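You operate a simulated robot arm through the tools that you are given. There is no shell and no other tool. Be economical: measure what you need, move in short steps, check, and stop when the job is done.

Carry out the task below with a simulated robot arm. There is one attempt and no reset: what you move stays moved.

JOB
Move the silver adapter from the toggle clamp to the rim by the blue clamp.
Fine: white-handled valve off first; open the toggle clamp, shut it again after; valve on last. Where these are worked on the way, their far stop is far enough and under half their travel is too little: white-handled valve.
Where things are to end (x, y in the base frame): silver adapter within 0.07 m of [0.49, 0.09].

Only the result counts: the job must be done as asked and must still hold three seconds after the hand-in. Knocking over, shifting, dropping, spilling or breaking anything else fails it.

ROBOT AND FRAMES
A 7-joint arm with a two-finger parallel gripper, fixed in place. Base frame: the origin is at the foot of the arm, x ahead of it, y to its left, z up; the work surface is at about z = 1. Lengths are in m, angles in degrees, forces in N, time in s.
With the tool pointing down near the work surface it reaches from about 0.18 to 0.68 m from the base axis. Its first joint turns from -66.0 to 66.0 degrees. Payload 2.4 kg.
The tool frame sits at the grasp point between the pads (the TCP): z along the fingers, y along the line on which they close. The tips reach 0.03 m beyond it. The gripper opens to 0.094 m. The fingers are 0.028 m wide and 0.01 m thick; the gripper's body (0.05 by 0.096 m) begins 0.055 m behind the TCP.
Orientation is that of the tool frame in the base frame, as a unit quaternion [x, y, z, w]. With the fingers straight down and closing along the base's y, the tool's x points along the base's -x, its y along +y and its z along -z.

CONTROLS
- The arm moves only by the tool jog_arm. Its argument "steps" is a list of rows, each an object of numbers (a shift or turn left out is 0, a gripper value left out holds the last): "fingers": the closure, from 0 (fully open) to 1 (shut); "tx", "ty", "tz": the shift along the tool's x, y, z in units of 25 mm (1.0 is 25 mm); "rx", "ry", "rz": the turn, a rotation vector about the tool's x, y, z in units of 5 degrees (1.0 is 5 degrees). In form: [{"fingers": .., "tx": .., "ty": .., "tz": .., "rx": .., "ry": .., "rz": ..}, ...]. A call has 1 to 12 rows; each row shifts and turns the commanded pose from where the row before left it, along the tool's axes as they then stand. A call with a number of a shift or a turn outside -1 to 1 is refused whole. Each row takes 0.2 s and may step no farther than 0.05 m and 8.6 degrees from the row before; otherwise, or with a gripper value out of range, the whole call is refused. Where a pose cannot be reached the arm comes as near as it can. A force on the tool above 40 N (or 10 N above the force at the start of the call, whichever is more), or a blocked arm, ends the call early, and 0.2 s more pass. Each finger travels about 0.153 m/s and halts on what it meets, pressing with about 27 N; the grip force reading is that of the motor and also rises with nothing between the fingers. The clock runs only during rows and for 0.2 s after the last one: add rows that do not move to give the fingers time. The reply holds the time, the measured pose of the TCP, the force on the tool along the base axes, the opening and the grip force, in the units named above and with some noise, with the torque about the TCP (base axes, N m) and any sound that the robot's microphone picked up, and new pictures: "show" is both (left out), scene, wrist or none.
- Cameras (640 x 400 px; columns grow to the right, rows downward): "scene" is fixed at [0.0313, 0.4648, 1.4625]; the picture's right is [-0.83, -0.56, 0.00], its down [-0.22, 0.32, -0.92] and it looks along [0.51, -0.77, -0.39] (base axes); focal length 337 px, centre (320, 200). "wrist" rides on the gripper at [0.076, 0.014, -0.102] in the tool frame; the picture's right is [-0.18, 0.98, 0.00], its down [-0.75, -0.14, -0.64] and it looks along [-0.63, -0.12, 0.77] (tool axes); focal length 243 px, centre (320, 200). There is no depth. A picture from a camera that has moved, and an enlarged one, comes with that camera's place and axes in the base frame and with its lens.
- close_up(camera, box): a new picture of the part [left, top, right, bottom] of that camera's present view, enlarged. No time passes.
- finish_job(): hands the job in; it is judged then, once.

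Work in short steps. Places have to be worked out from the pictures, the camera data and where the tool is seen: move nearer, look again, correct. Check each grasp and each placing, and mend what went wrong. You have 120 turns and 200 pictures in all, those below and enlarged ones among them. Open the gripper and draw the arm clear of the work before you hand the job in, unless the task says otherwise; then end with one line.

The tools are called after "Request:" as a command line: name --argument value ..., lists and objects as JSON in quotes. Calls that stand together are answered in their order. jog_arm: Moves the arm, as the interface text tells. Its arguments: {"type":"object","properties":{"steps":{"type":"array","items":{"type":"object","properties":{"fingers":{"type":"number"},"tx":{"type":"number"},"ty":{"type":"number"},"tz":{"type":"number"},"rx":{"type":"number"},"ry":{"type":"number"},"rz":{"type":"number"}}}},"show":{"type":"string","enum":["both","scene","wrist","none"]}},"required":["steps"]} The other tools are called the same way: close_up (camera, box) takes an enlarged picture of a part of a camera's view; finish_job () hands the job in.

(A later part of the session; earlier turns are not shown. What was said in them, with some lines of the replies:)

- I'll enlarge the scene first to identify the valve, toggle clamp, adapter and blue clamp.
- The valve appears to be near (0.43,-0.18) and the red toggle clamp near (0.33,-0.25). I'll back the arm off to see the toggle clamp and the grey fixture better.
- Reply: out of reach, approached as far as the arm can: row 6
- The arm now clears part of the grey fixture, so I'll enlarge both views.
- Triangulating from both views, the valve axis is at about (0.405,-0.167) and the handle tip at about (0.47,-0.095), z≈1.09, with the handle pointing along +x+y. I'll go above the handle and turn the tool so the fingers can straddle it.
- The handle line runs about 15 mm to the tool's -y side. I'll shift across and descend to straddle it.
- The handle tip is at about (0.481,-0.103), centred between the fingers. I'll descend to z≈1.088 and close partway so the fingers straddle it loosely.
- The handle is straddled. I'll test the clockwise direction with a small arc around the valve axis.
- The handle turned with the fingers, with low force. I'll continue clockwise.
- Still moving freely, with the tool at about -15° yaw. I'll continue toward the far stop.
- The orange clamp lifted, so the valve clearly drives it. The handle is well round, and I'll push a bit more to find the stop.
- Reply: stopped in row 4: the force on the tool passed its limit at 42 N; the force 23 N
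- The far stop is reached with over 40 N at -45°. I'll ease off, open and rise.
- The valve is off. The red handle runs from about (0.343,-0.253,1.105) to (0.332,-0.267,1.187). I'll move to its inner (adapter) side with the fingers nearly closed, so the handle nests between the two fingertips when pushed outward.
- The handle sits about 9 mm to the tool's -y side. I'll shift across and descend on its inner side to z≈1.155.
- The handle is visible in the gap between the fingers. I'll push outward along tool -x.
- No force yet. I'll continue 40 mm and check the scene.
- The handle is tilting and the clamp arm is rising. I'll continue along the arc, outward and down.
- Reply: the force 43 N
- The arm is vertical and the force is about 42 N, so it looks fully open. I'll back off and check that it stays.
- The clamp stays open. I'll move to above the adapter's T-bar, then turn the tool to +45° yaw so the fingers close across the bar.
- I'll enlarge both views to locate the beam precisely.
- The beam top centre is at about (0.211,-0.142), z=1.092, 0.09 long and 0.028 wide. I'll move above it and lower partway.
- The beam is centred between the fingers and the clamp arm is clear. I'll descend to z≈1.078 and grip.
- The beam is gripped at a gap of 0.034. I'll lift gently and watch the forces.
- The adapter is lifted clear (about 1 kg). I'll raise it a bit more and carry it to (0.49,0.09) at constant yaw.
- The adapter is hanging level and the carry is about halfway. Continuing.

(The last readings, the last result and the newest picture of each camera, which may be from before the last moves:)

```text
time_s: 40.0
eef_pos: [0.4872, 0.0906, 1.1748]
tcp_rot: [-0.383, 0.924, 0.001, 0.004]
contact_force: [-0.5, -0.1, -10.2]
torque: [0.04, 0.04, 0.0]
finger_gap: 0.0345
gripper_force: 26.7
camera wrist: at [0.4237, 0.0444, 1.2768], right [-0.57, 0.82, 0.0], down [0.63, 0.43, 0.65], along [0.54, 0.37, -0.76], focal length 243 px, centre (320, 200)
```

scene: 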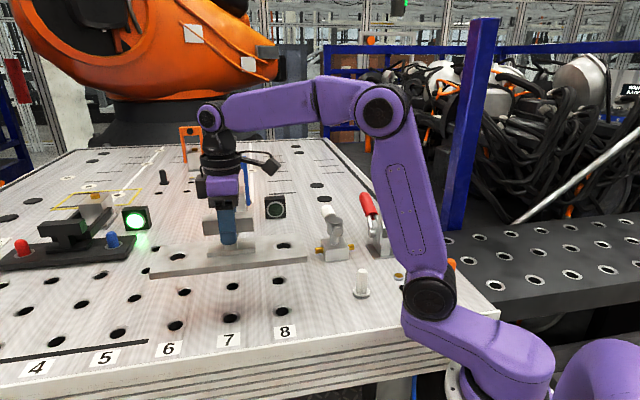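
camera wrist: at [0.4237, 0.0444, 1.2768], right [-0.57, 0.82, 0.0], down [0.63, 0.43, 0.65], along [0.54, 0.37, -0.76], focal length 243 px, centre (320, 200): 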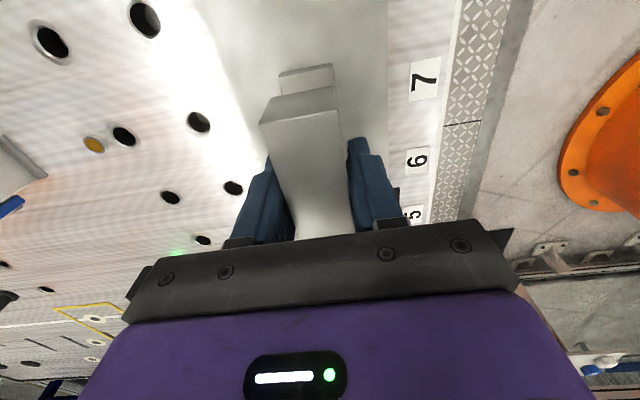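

It's above the target. I'll lower to just above the surface.

Request:
jog_arm --steps '[{"tz": 0.8}, {"tz": 0.8}, {"tz": 0.8}, {"tz": 0.8}, {"tz": 0.4}, {"tz": 0.1}, {}]' --show "scene"

```text
time_s: 41.6
eef_pos: [0.4891, 0.0908, 1.0826]
tcp_rot: [-0.383, 0.924, 0.001, 0.005]
contact_force: [-0.3, 0.5, -12.1]
torque: [0.02, 0.0, 0.0]
finger_gap: 0.0343
gripper_force: 27.2
```

scene: 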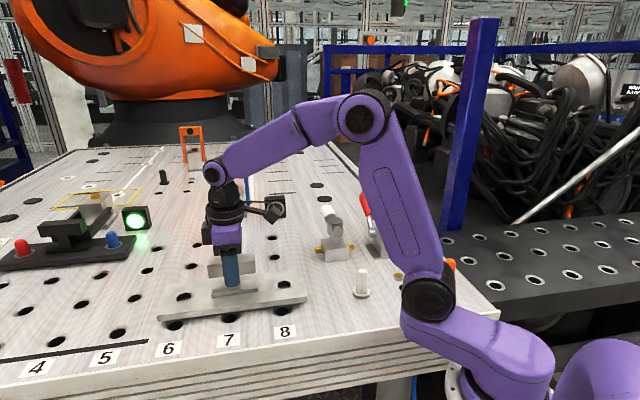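

Not yet in contact. I'll lower in small steps until the weight transfers.

Request:
jog_arm --steps '[{"tz": 0.1}, {"tz": 0.06}, {}]' --show "none"

```text
time_s: 42.4
eef_pos: [0.4885, 0.0919, 1.0794]
tcp_rot: [-0.384, 0.923, 0.002, 0.005]
contact_force: [-0.6, 0.2, -10.9]
torque: [0.01, -0.03, 0.01]
finger_gap: 0.0345
gripper_force: 27.2
```

Request:
jog_arm --steps '[{"tz": 0.1}, {"tz": 0.1}, {}]' --show "none"

```text
time_s: 43.2
eef_pos: [0.4892, 0.0908, 1.0734]
tcp_rot: [-0.383, 0.924, 0.001, 0.004]
contact_force: [-0.1, 0.6, -11.5]
torque: [0.0, -0.02, 0.0]
finger_gap: 0.0345
gripper_force: 26.6
```

The full weight is still hanging and z is now below the pick height, so it evidently sat on pin collars before. I'll check the view.

Request:
close_up --camera "scene" --box '[130, 230, 330, 350]'

Request:
jog_arm --steps '[{"tz": 0.1}, {"tz": 0.1}, {}]' --show "none"

```text
3.20 times, centred on (230, 290) of scene
camera zoom: at [0.0314, 0.4648, 1.4625], right [-0.83, -0.56, 0.0], down [-0.22, 0.32, -0.92], along [0.51, -0.77, -0.39], focal length 1078 px, centre (608, -88)
```

zoom: 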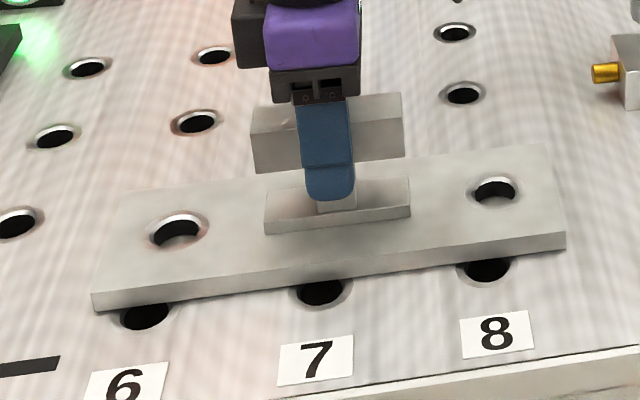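

```text
time_s: 44.0
eef_pos: [0.4895, 0.0916, 1.0695]
tcp_rot: [-0.384, 0.924, 0.0, 0.007]
contact_force: [-5.2, -1.5, 22.5]
torque: [0.35, 0.14, 0.0]
finger_gap: 0.0343
gripper_force: 27.7
```

It touched down at z≈1.070. I'll ease slightly, release and rise.

Request:
jog_arm --steps '[{"tz": -0.04}, {"fingers": 0.6}, {"fingers": 0.2}, {"fingers": 0}, {}, {"tz": -0.8}, {"tz": -0.9}, {"tz": -0.9}, {"tz": -0.9}, {"tz": -0.9}, {"tz": -0.9}, {"tz": -0.9}]' --show "both"

```text
time_s: 46.6
eef_pos: [0.4884, 0.091, 1.2259]
tcp_rot: [-0.383, 0.924, 0.001, 0.005]
contact_force: [-0.2, -0.9, -0.5]
torque: [0.01, -0.02, -0.02]
finger_gap: 0.094
gripper_force: 0.1
camera wrist: at [0.4243, 0.0454, 1.3266], right [-0.57, 0.82, 0.0], down [0.63, 0.43, 0.65], along [0.54, 0.37, -0.76], focal length 243 px, centre (320, 200)
```

scene: 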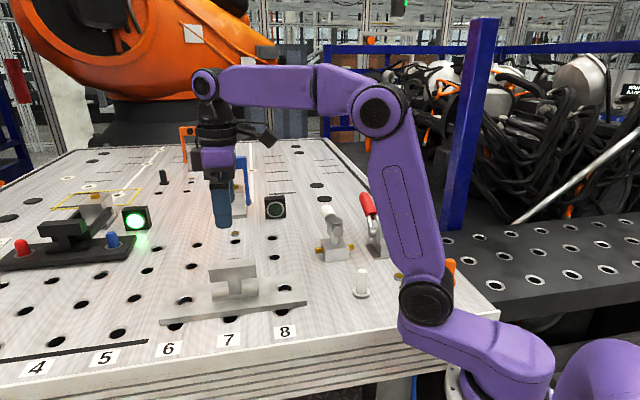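
wrist: 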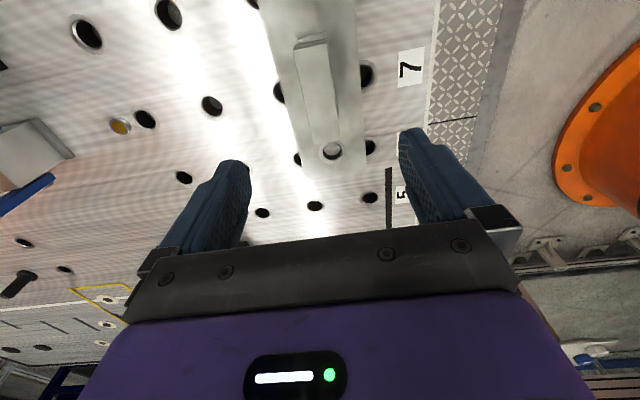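

The adapter is placed flat at about (0.489,0.091). Next I'll shut the toggle clamp, moving over toward its tilted handle and turning the tool to -45°.

Request:
jog_arm --steps '[{"tx": 0.889, "ty": -0.553}, {"tx": 0.889, "ty": -0.553}, {"tx": 0.889, "ty": -0.553}, {"tx": 0.889, "ty": -0.553}, {"tx": 0.889, "ty": -0.553}, {"tx": 0.889, "ty": -0.553}, {"tx": 0.889, "ty": -0.553}, {"tx": 0.889, "ty": -0.553}, {"tx": 0.889, "ty": -0.553}, {"tx": 0.889, "ty": -0.553}, {"tx": 0.889, "ty": -0.553}, {"tx": 0.889, "ty": -0.553}]' --show "none"

Request:
jog_arm --steps '[{"tx": 0.889, "ty": -0.553, "tz": -0.3}, {"tx": 0.889, "ty": -0.553, "tz": -0.3}, {"rz": 1}, {"rz": 1}, {"rz": 1}, {"rz": 1}, {"rz": 1}, {"rz": 1}, {"rz": 1}, {"rz": 1}, {"rz": 1}]' --show "none"

Request:
jog_arm --steps '[{"rz": 1}, {"rz": 1}, {"rz": 1}, {"rz": 1}, {"rz": 1}, {"rz": 1}, {"rz": 1}, {"rz": 1}, {"rz": 1}, {}]' --show "both"

```text
time_s: 49.2
eef_pos: [0.4167, -0.2169, 1.2213]
tcp_rot: [-0.383, 0.924, 0.001, 0.005]
contact_force: [-0.2, 0.6, 0.4]
torque: [0.0, 0.01, 0.0]
finger_gap: 0.0941
gripper_force: 0.0
```

```text
time_s: 51.6
eef_pos: [0.4058, -0.2657, 1.2377]
tcp_rot: [0.001, 1.0, 0.002, 0.005]
contact_force: [0.1, -0.1, 0.7]
torque: [0.02, -0.01, -0.02]
finger_gap: 0.094
gripper_force: 0.0
```

```text
time_s: 53.8
eef_pos: [0.4039, -0.2685, 1.2378]
tcp_rot: [0.382, 0.924, 0.004, 0.002]
contact_force: [-0.3, -0.8, 0.0]
torque: [0.04, -0.01, 0.0]
finger_gap: 0.0942
gripper_force: 0.0
camera wrist: at [0.3608, -0.2052, 1.3397], right [0.83, 0.56, 0.01], down [0.43, -0.64, 0.64], along [0.37, -0.53, -0.77], focal length 243 px, centre (320, 200)
```

scene: 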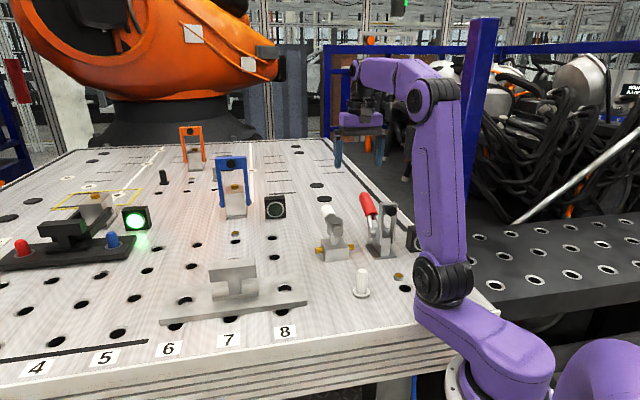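
wrist: 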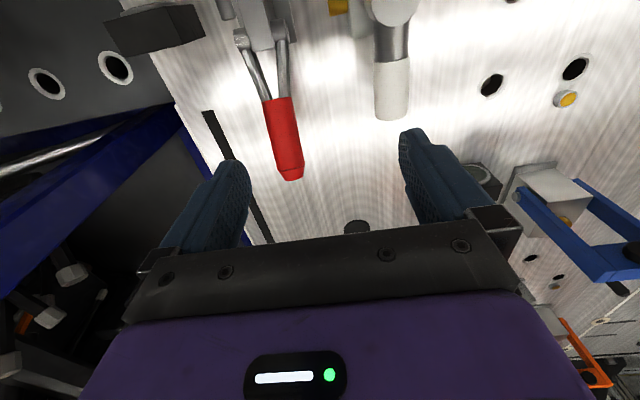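

The red grip's midpoint is at about (0.397,-0.321,1.097). I'll position over it and descend partway with a reduced opening.

Request:
jog_arm --steps '[{"tx": -0.65, "ty": -0.84, "fingers": 0.3}, {"tx": -0.65, "ty": -0.84}, {"tz": 0.9}, {"tz": 0.9}, {"tz": 0.9}, {}]' --show "both"

```text
time_s: 55.2
eef_pos: [0.3985, -0.3188, 1.1694]
tcp_rot: [0.382, 0.924, 0.004, 0.002]
contact_force: [0.3, 0.4, 0.4]
torque: [-0.02, -0.01, 0.01]
finger_gap: 0.0657
gripper_force: 0.1
camera wrist: at [0.3547, -0.2572, 1.2716], right [0.82, 0.57, 0.01], down [0.43, -0.64, 0.64], along [0.37, -0.53, -0.77], focal length 243 px, centre (320, 200)
```

scene: 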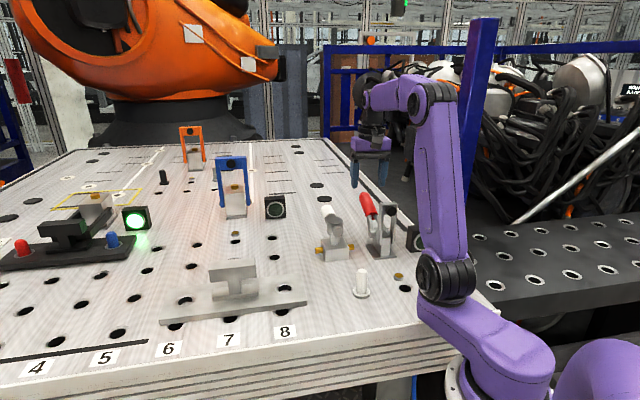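
wrist: 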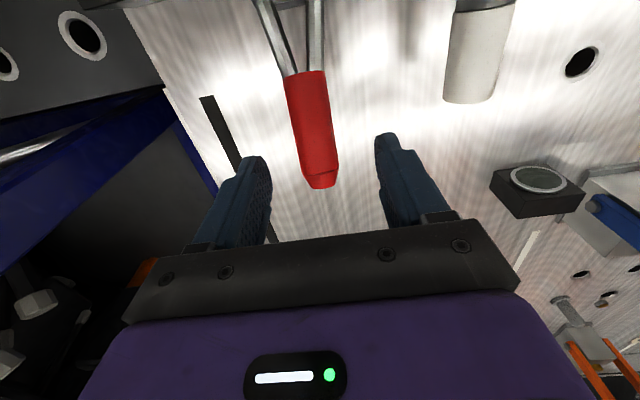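

Aligned to within 5 mm. I'll descend the rest of the way and grip the handle.

Request:
jog_arm --steps '[{"ty": -0.2, "tx": -0.05}, {"tz": 0.9}, {"tz": 0.9}, {"tz": 0.9}, {"tz": 0.15}, {"fingers": 0.9}, {}, {}]' --show "both"

```text
time_s: 57.0
eef_pos: [0.3941, -0.3238, 1.0979]
tcp_rot: [0.383, 0.924, 0.003, 0.002]
contact_force: [-6.3, -7.1, -2.3]
torque: [-0.54, 0.08, 0.4]
finger_gap: 0.033
gripper_force: 44.6
camera wrist: at [0.3509, -0.2615, 1.2006], right [0.83, 0.56, 0.01], down [0.43, -0.64, 0.64], along [0.37, -0.53, -0.77], focal length 243 px, centre (320, 200)
```

scene: 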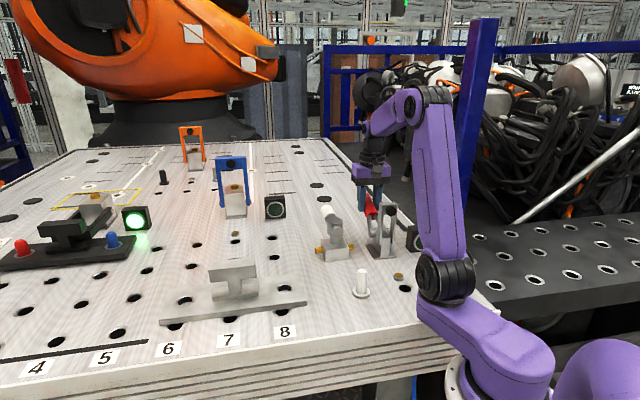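
wrist: 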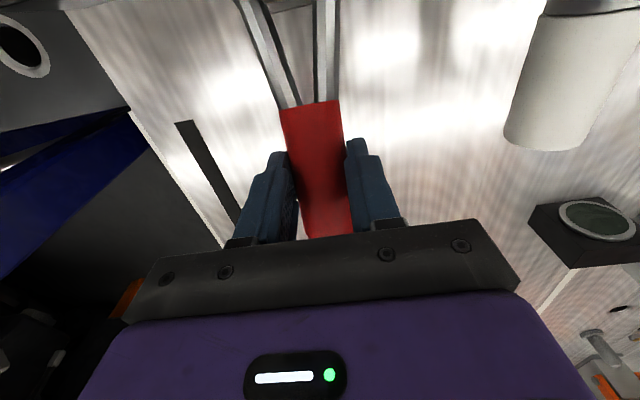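

The handle is gripped. I'll swing it up and inward along its arc, 20° first.

Request:
jog_arm --steps '[{"tx": 0.166, "tz": -0.345}, {"tx": 0.193, "tz": -0.328}, {"tx": 0.22, "tz": -0.31}, {"tx": 0.247, "tz": -0.29}]' --show "none"

Request:
close_up --camera "scene" --box '[320, 140, 480, 300]'

```text
time_s: 58.0
eef_pos: [0.3809, -0.3105, 1.1314]
tcp_rot: [0.383, 0.924, 0.001, 0.004]
contact_force: [-4.7, -16.6, -5.9]
torque: [-1.26, -0.39, 0.31]
finger_gap: 0.0328
gripper_force: 44.7
```

```text
2.50 times, centred on (400, 220) of scene
camera zoom: at [0.0312, 0.4642, 1.4627], right [-0.83, -0.56, 0.0], down [-0.22, 0.32, -0.92], along [0.51, -0.77, -0.39], focal length 842 px, centre (120, 150)
```

zoom: 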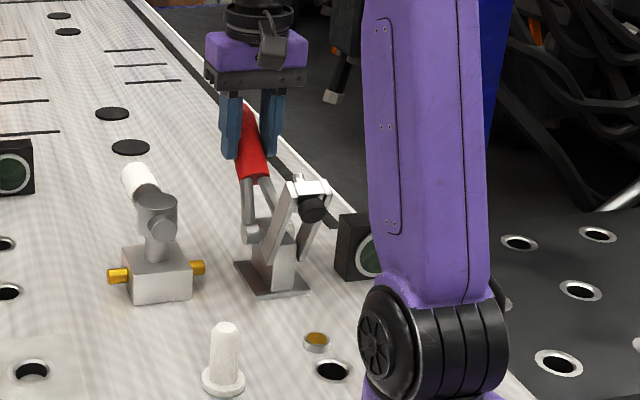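

It's following well. I'll continue the arc, with a slight sideways correction for the lateral force.

Request:
jog_arm --steps '[{"tx": 0.271, "ty": -0.08, "tz": -0.27}, {"tx": 0.293, "ty": -0.06, "tz": -0.242}, {"tx": 0.313, "tz": -0.215}, {"tx": 0.33, "tz": -0.187}]' --show "none"

Request:
close_up --camera "scene" --box '[320, 140, 480, 300]'

```text
time_s: 59.0
eef_pos: [0.3614, -0.2904, 1.1518]
tcp_rot: [0.381, 0.925, 0.002, 0.008]
contact_force: [15.3, -10.6, 7.3]
torque: [-1.43, -0.93, 0.38]
finger_gap: 0.0329
gripper_force: 44.7
```

```text
2.50 times, centred on (400, 220) of scene
camera zoom: at [0.0317, 0.4645, 1.4626], right [-0.83, -0.56, 0.0], down [-0.22, 0.32, -0.92], along [0.51, -0.77, -0.39], focal length 842 px, centre (120, 150)
```

zoom: 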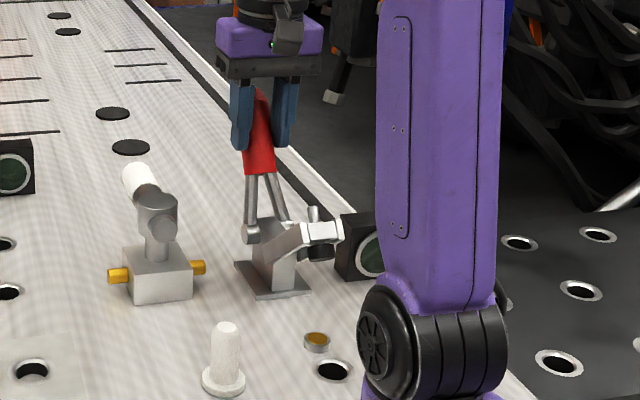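

The clamp arm is coming down. I'll continue the last stretch.

Request:
jog_arm --steps '[{"tx": 0.34, "tz": -0.12}, {"tx": 0.35, "tz": -0.1}, {"tx": 0.36, "tz": -0.05}]' --show "none"

Request:
close_up --camera "scene" --box '[320, 140, 480, 300]'

```text
time_s: 59.8
eef_pos: [0.3421, -0.2718, 1.1611]
tcp_rot: [0.38, 0.925, 0.003, 0.009]
contact_force: [23.0, 0.8, 17.8]
torque: [-1.22, -1.04, 0.31]
finger_gap: 0.0328
gripper_force: 44.8
```

```text
2.50 times, centred on (400, 220) of scene
camera zoom: at [0.0318, 0.465, 1.4624], right [-0.83, -0.56, 0.0], down [-0.22, 0.32, -0.92], along [0.51, -0.77, -0.39], focal length 842 px, centre (120, 150)
```

zoom: 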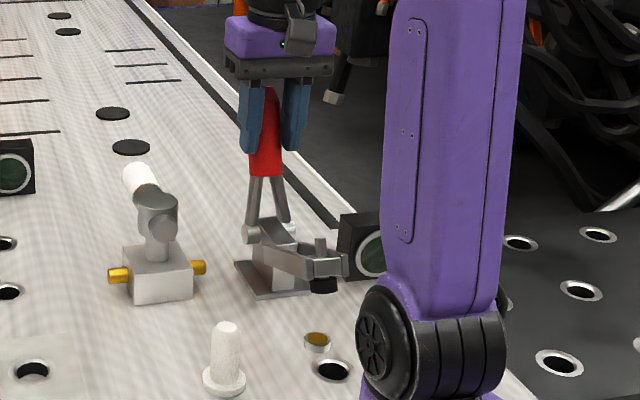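

Nearly closed. I'll relieve the vertical and side loads slightly and push further inward.

Request:
jog_arm --steps '[{"tx": 0.2, "ty": 0.12, "tz": -0.15}, {"tx": 0.3}, {"tx": 0.3}, {"tx": 0.3}]' --show "none"

Request:
close_up --camera "scene" --box '[320, 140, 480, 300]'

```text
time_s: 60.8
eef_pos: [0.3193, -0.249, 1.1643]
tcp_rot: [0.382, 0.924, 0.005, -0.001]
contact_force: [-1.6, 3.6, 1.3]
torque: [-0.14, 0.21, 0.09]
finger_gap: 0.0274
gripper_force: 45.0
```

```text
2.50 times, centred on (400, 220) of scene
camera zoom: at [0.0312, 0.4649, 1.4624], right [-0.83, -0.56, 0.0], down [-0.22, 0.32, -0.92], along [0.51, -0.77, -0.39], focal length 842 px, centre (120, 150)
```

zoom: 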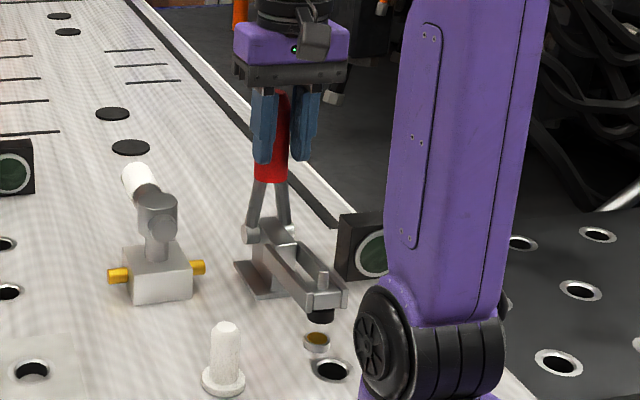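

The clamp bar is down and the pads slipped past the handle at the end. I'll release, rise, go to the outer side, and push it to its stop to be sure it's shut.

Request:
jog_arm --steps '[{"fingers": 0.3}, {"fingers": 0}, {}, {"tz": -0.9}, {"tz": -0.9}, {"tz": -0.9}, {"tz": -0.9}, {}]' --show "both"

Request:
close_up --camera "scene" --box '[320, 140, 480, 300]'

```text
time_s: 62.6
eef_pos: [0.3226, -0.2504, 1.2537]
tcp_rot: [0.381, 0.924, 0.004, 0.004]
contact_force: [-0.5, -0.8, 0.2]
torque: [0.0, 0.0, 0.02]
finger_gap: 0.0938
gripper_force: 0.1
camera wrist: at [0.2787, -0.1875, 1.3554], right [0.82, 0.57, 0.01], down [0.43, -0.64, 0.64], along [0.37, -0.53, -0.77], focal length 243 px, centre (320, 200)
```

scene: 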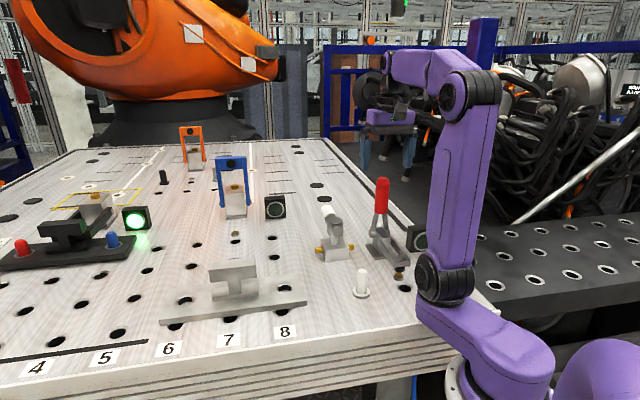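
wrist: 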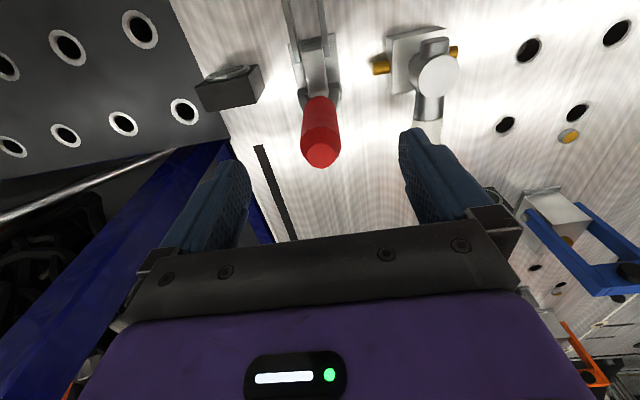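

```text
2.50 times, centred on (400, 220) of scene
camera zoom: at [0.0313, 0.4648, 1.4625], right [-0.83, -0.56, 0.0], down [-0.22, 0.32, -0.92], along [0.51, -0.77, -0.39], focal length 842 px, centre (120, 150)
```

zoom: 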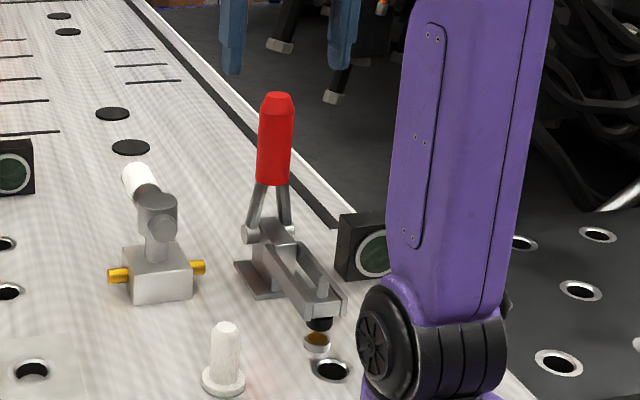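

The handle is upright, matching its original position. To confirm the stop I'll press inward from the outer side.

Request:
jog_arm --steps '[{"tx": -1, "ty": -0.12, "fingers": 0.83}, {"tx": -1}, {"tx": -1}, {"tz": 0.9}, {"tz": 0.9}, {"tz": 0.9}, {"tz": 0.8}, {}]' --show "wrist"

Request:
jog_arm --steps '[{"tx": 0.4}, {"tx": 0.4}, {"tx": 0.3}, {"tx": 0.2}, {"tx": 0.2}, {"tx": 0.2}]' --show "scene"

```text
time_s: 64.4
eef_pos: [0.3727, -0.3054, 1.1657]
tcp_rot: [0.382, 0.924, 0.004, 0.002]
contact_force: [0.5, 0.0, 0.1]
torque: [0.0, 0.01, -0.02]
finger_gap: 0.0161
gripper_force: 0.2
camera wrist: at [0.3288, -0.243, 1.2679], right [0.82, 0.57, 0.01], down [0.43, -0.64, 0.64], along [0.37, -0.53, -0.77], focal length 243 px, centre (320, 200)
```

wrist: 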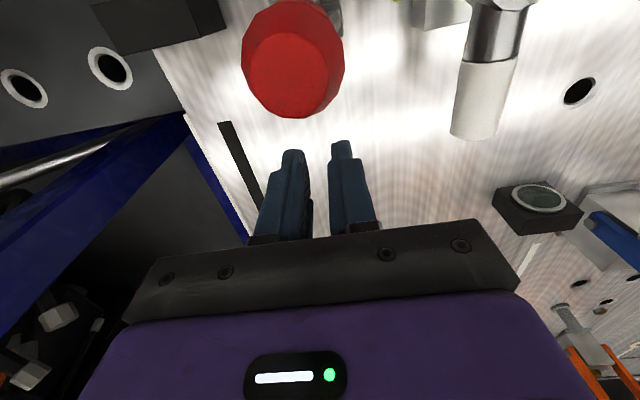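

```text
time_s: 65.7
eef_pos: [0.3503, -0.2846, 1.1674]
tcp_rot: [0.385, 0.923, 0.0, 0.015]
contact_force: [13.9, -12.0, -6.9]
torque: [-0.06, 0.21, -0.16]
finger_gap: 0.0164
gripper_force: 0.6
stopped in row 6: the force on the tool passed its limit at 47 N (the readings are from after the stop); the commanded pose is now the measured one
```

scene: 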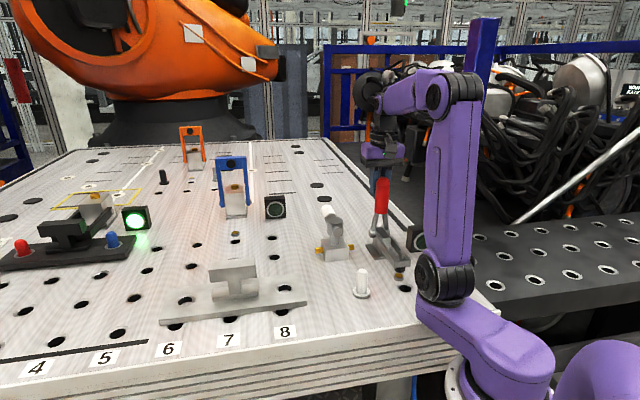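

The handle is firmly at its closed stop. I'll back off, rise, and go over the valve handle, which now points along +x -y.

Request:
jog_arm --steps '[{"tx": -0.6}, {"tz": -0.9}, {"tz": -0.9}, {"tz": -0.9}, {"tz": -0.9, "fingers": 0}, {"tx": -0.1, "ty": 0.87}, {"tx": -0.1, "ty": 0.87}, {"tx": -0.1, "ty": 0.87}, {"tx": -0.1, "ty": 0.87}, {"tx": -0.1, "ty": 0.87}, {"tx": -0.1, "ty": 0.87}, {}]' --show "both"

```text
time_s: 68.3
eef_pos: [0.4608, -0.2096, 1.2602]
tcp_rot: [0.382, 0.924, 0.0, 0.013]
contact_force: [-1.1, 0.2, 0.1]
torque: [-0.02, 0.0, -0.01]
finger_gap: 0.094
gripper_force: 0.1
camera wrist: at [0.4152, -0.145, 1.3604], right [0.83, 0.56, 0.01], down [0.42, -0.63, 0.66], along [0.38, -0.54, -0.75], focal length 243 px, centre (320, 200)
```

scene: 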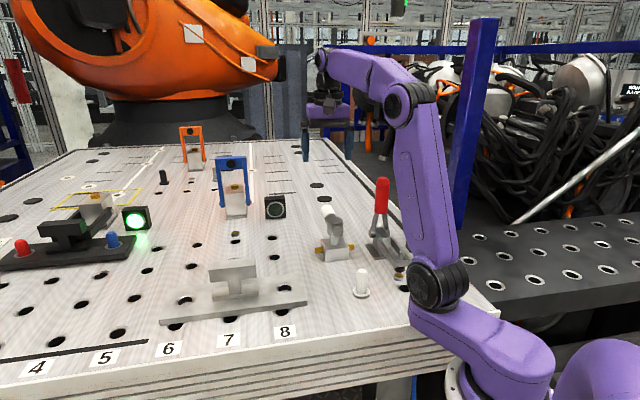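
wrist: 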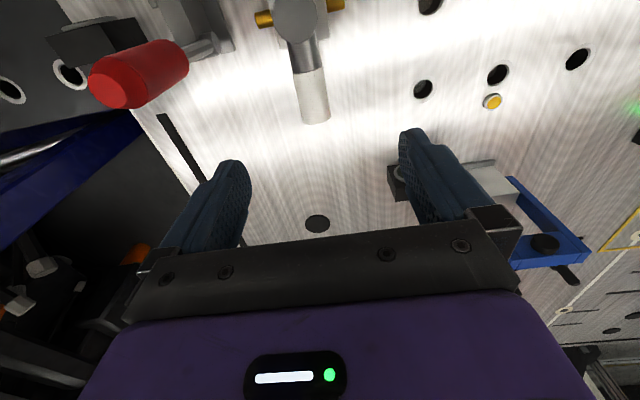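

The valve handle is nearly centred. I'll descend and straddle it again.

Request:
jog_arm --steps '[{"tx": -0.41, "ty": -0.3, "fingers": 0.15}, {"tz": 0.9}, {"tz": 0.9}, {"tz": 0.9}, {"tz": 0.9}, {"tz": 0.9}, {"tz": 0.9}, {"tz": 0.9}, {"tz": 0.5}, {"fingers": 0.5}, {}]' --show "wrist"

```text
time_s: 70.7
eef_pos: [0.4653, -0.2247, 1.0899]
tcp_rot: [0.383, 0.924, 0.001, 0.011]
contact_force: [-1.2, -0.3, 0.5]
torque: [0.0, 0.02, 0.04]
finger_gap: 0.0472
gripper_force: 0.0
camera wrist: at [0.4206, -0.1602, 1.19], right [0.83, 0.56, 0.01], down [0.42, -0.63, 0.66], along [0.38, -0.54, -0.75], focal length 243 px, centre (320, 200)
```

wrist: 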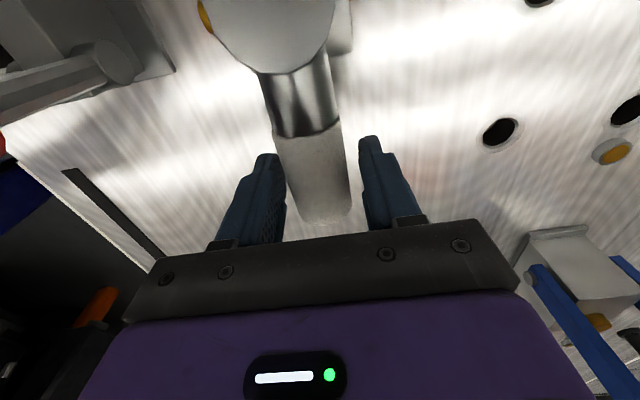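

Straddled. I'll turn it counter-clockwise back toward "on".

Request:
jog_arm --steps '[{"ty": 0.26, "rz": -1}, {"ty": 0.26, "rz": -1}, {"ty": 0.26, "rz": -1}, {"ty": 0.26, "rz": -1}, {"ty": 0.26, "rz": -1}, {"ty": 0.26, "rz": -1}, {"ty": 0.26, "rz": -1}, {"ty": 0.26, "rz": -1}, {"ty": 0.26, "rz": -1}, {"ty": 0.26, "rz": -1}]' --show "wrist"

```text
time_s: 72.9
eef_pos: [0.4918, -0.1675, 1.0879]
tcp_rot: [-0.044, 0.999, -0.005, 0.011]
contact_force: [0.4, 0.2, 0.7]
torque: [-0.03, -0.01, 0.0]
finger_gap: 0.0476
gripper_force: 0.1
camera wrist: at [0.413, -0.1588, 1.1878], right [0.1, 1.0, -0.01], down [0.75, -0.07, 0.66], along [0.66, -0.07, -0.75], focal length 243 px, centre (320, 200)
```

wrist: 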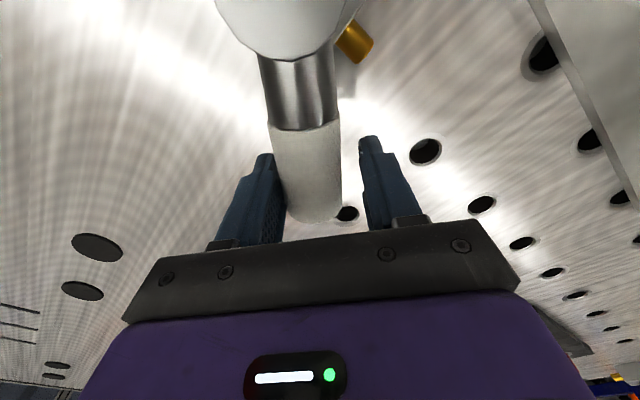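

It's following; about halfway round. Continuing.

Request:
jog_arm --steps '[{"ty": 0.26, "rz": -1}, {"ty": 0.26, "rz": -1}, {"ty": 0.26, "rz": -1}, {"ty": 0.26, "rz": -1}, {"ty": 0.26, "rz": -1}, {"ty": 0.26, "rz": -1}, {"ty": 0.26, "rz": -1}, {"ty": 0.26, "rz": -1}, {"ty": 0.26, "rz": -1}]' --show "both"

```text
time_s: 74.9
eef_pos: [0.4654, -0.1142, 1.0896]
tcp_rot: [-0.422, 0.906, -0.008, 0.009]
contact_force: [-0.7, 0.5, 0.0]
torque: [0.01, -0.01, -0.01]
finger_gap: 0.047
gripper_force: 0.1
camera wrist: at [0.4051, -0.1635, 1.1894], right [-0.63, 0.77, -0.02], down [0.58, 0.49, 0.65], along [0.51, 0.4, -0.76], focal length 243 px, centre (320, 200)
```

scene: 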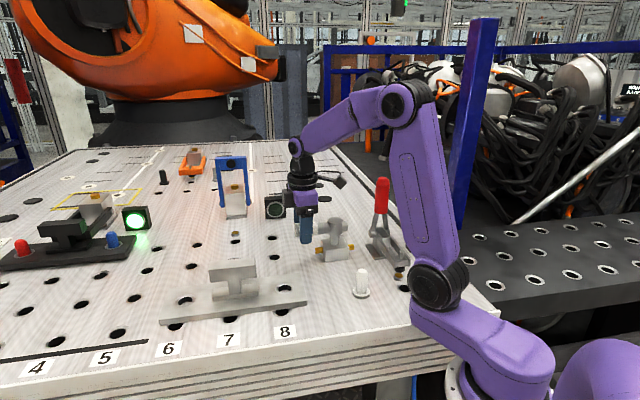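
wrist: 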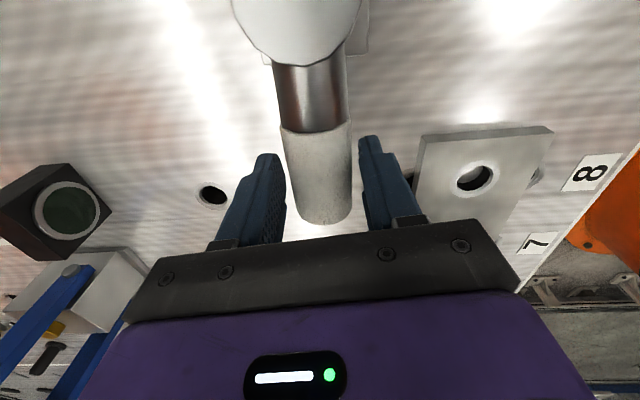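

The orange clamp has dropped again, so the valve is on. I'll press gently to the end stop.

Request:
jog_arm --steps '[{"ty": 0.26, "rz": -0.6}, {"ty": 0.26, "rz": -0.5}, {"ty": 0.26}, {"ty": 0.26}, {"ty": 0.2}]' --show "wrist"

```text
time_s: 75.9
eef_pos: [0.4537, -0.1066, 1.0894]
tcp_rot: [-0.461, 0.887, -0.019, 0.016]
contact_force: [23.4, -15.9, -6.0]
torque: [0.13, -0.21, -0.35]
finger_gap: 0.0632
gripper_force: 14.6
stopped in row 4: the force on the tool passed its limit at 43 N (the readings are from after the stop); the commanded pose is now the measured one
camera wrist: at [0.3942, -0.1597, 1.1894], right [-0.7, 0.72, -0.05], down [0.52, 0.55, 0.66], along [0.5, 0.43, -0.75], focal length 243 px, centre (320, 200)
```

wrist: 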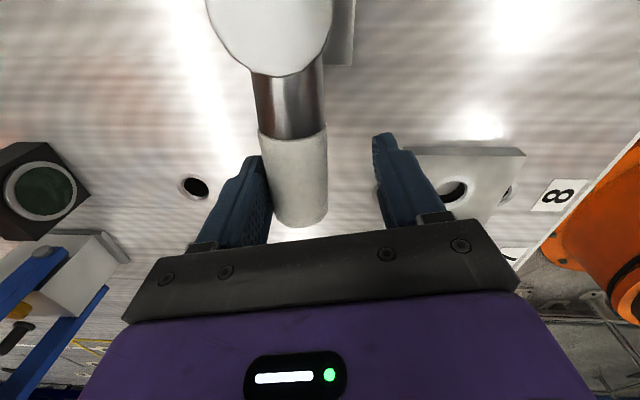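

The valve is at its stop. I'll ease off, open, rise clear and check everything.

Request:
jog_arm --steps '[{"ty": -0.4, "fingers": 0.4}, {"fingers": 0.2}, {"tz": -0.9}, {"tz": -0.9}, {"tz": -0.9}, {"tz": -0.9}, {"tz": -0.9}, {"tz": -0.9}, {"tz": -0.9}, {"fingers": 0}, {}]' --show "both"

Request:
close_up --camera "scene" --box '[150, 140, 450, 330]'

```text
time_s: 78.3
eef_pos: [0.4528, -0.1083, 1.2469]
tcp_rot: [-0.463, 0.886, -0.015, 0.012]
contact_force: [0.1, -1.1, 0.6]
torque: [0.0, -0.03, 0.01]
finger_gap: 0.0938
gripper_force: 0.1
camera wrist: at [0.394, -0.1628, 1.3467], right [-0.7, 0.71, -0.04], down [0.52, 0.55, 0.65], along [0.49, 0.44, -0.76], focal length 243 px, centre (320, 200)
```

scene: 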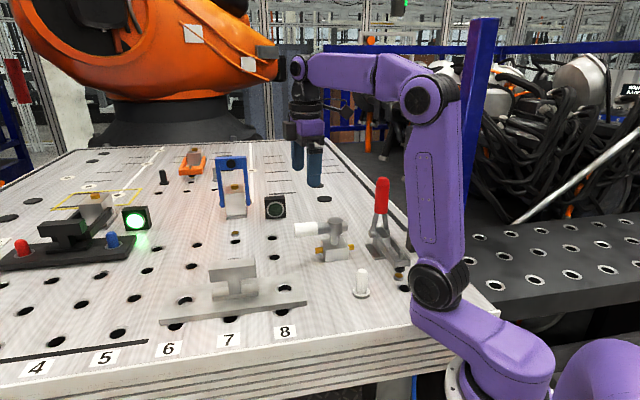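
wrist: 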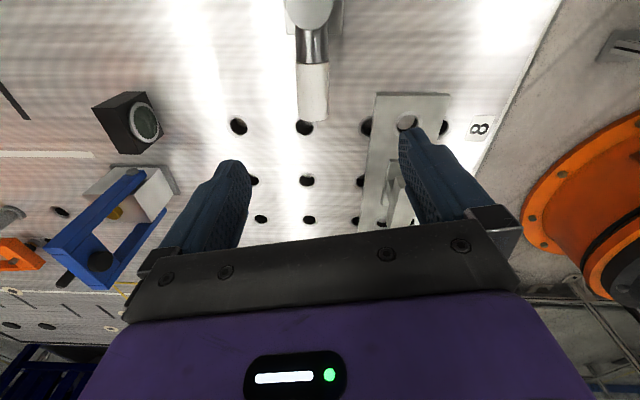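

```text
2.11 times, centred on (300, 235) of scene
camera zoom: at [0.0313, 0.4648, 1.4625], right [-0.83, -0.56, 0.0], down [-0.22, 0.32, -0.92], along [0.51, -0.77, -0.39], focal length 710 px, centre (362, 126)
```

zoom: 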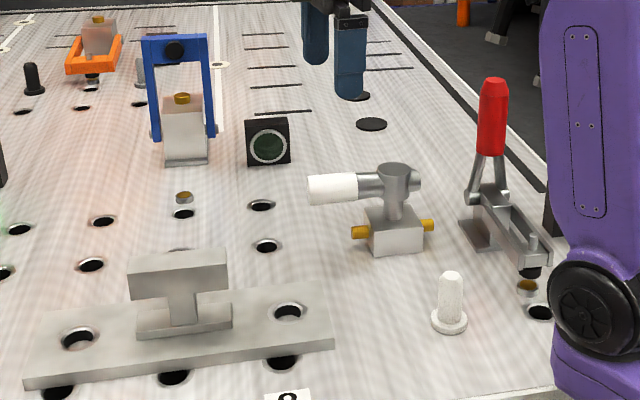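

The adapter rests flat at about (0.489, 0.091), the toggle clamp is shut, the valve is on, and the gripper is open and clear, so I'm handing in.

Request:
finish_job

```text
The job is handed in.
```

The silver adapter now lies flat at about (0.489, 0.091), with the toggle clamp shut again and the white-handled valve turned off first and back on last.
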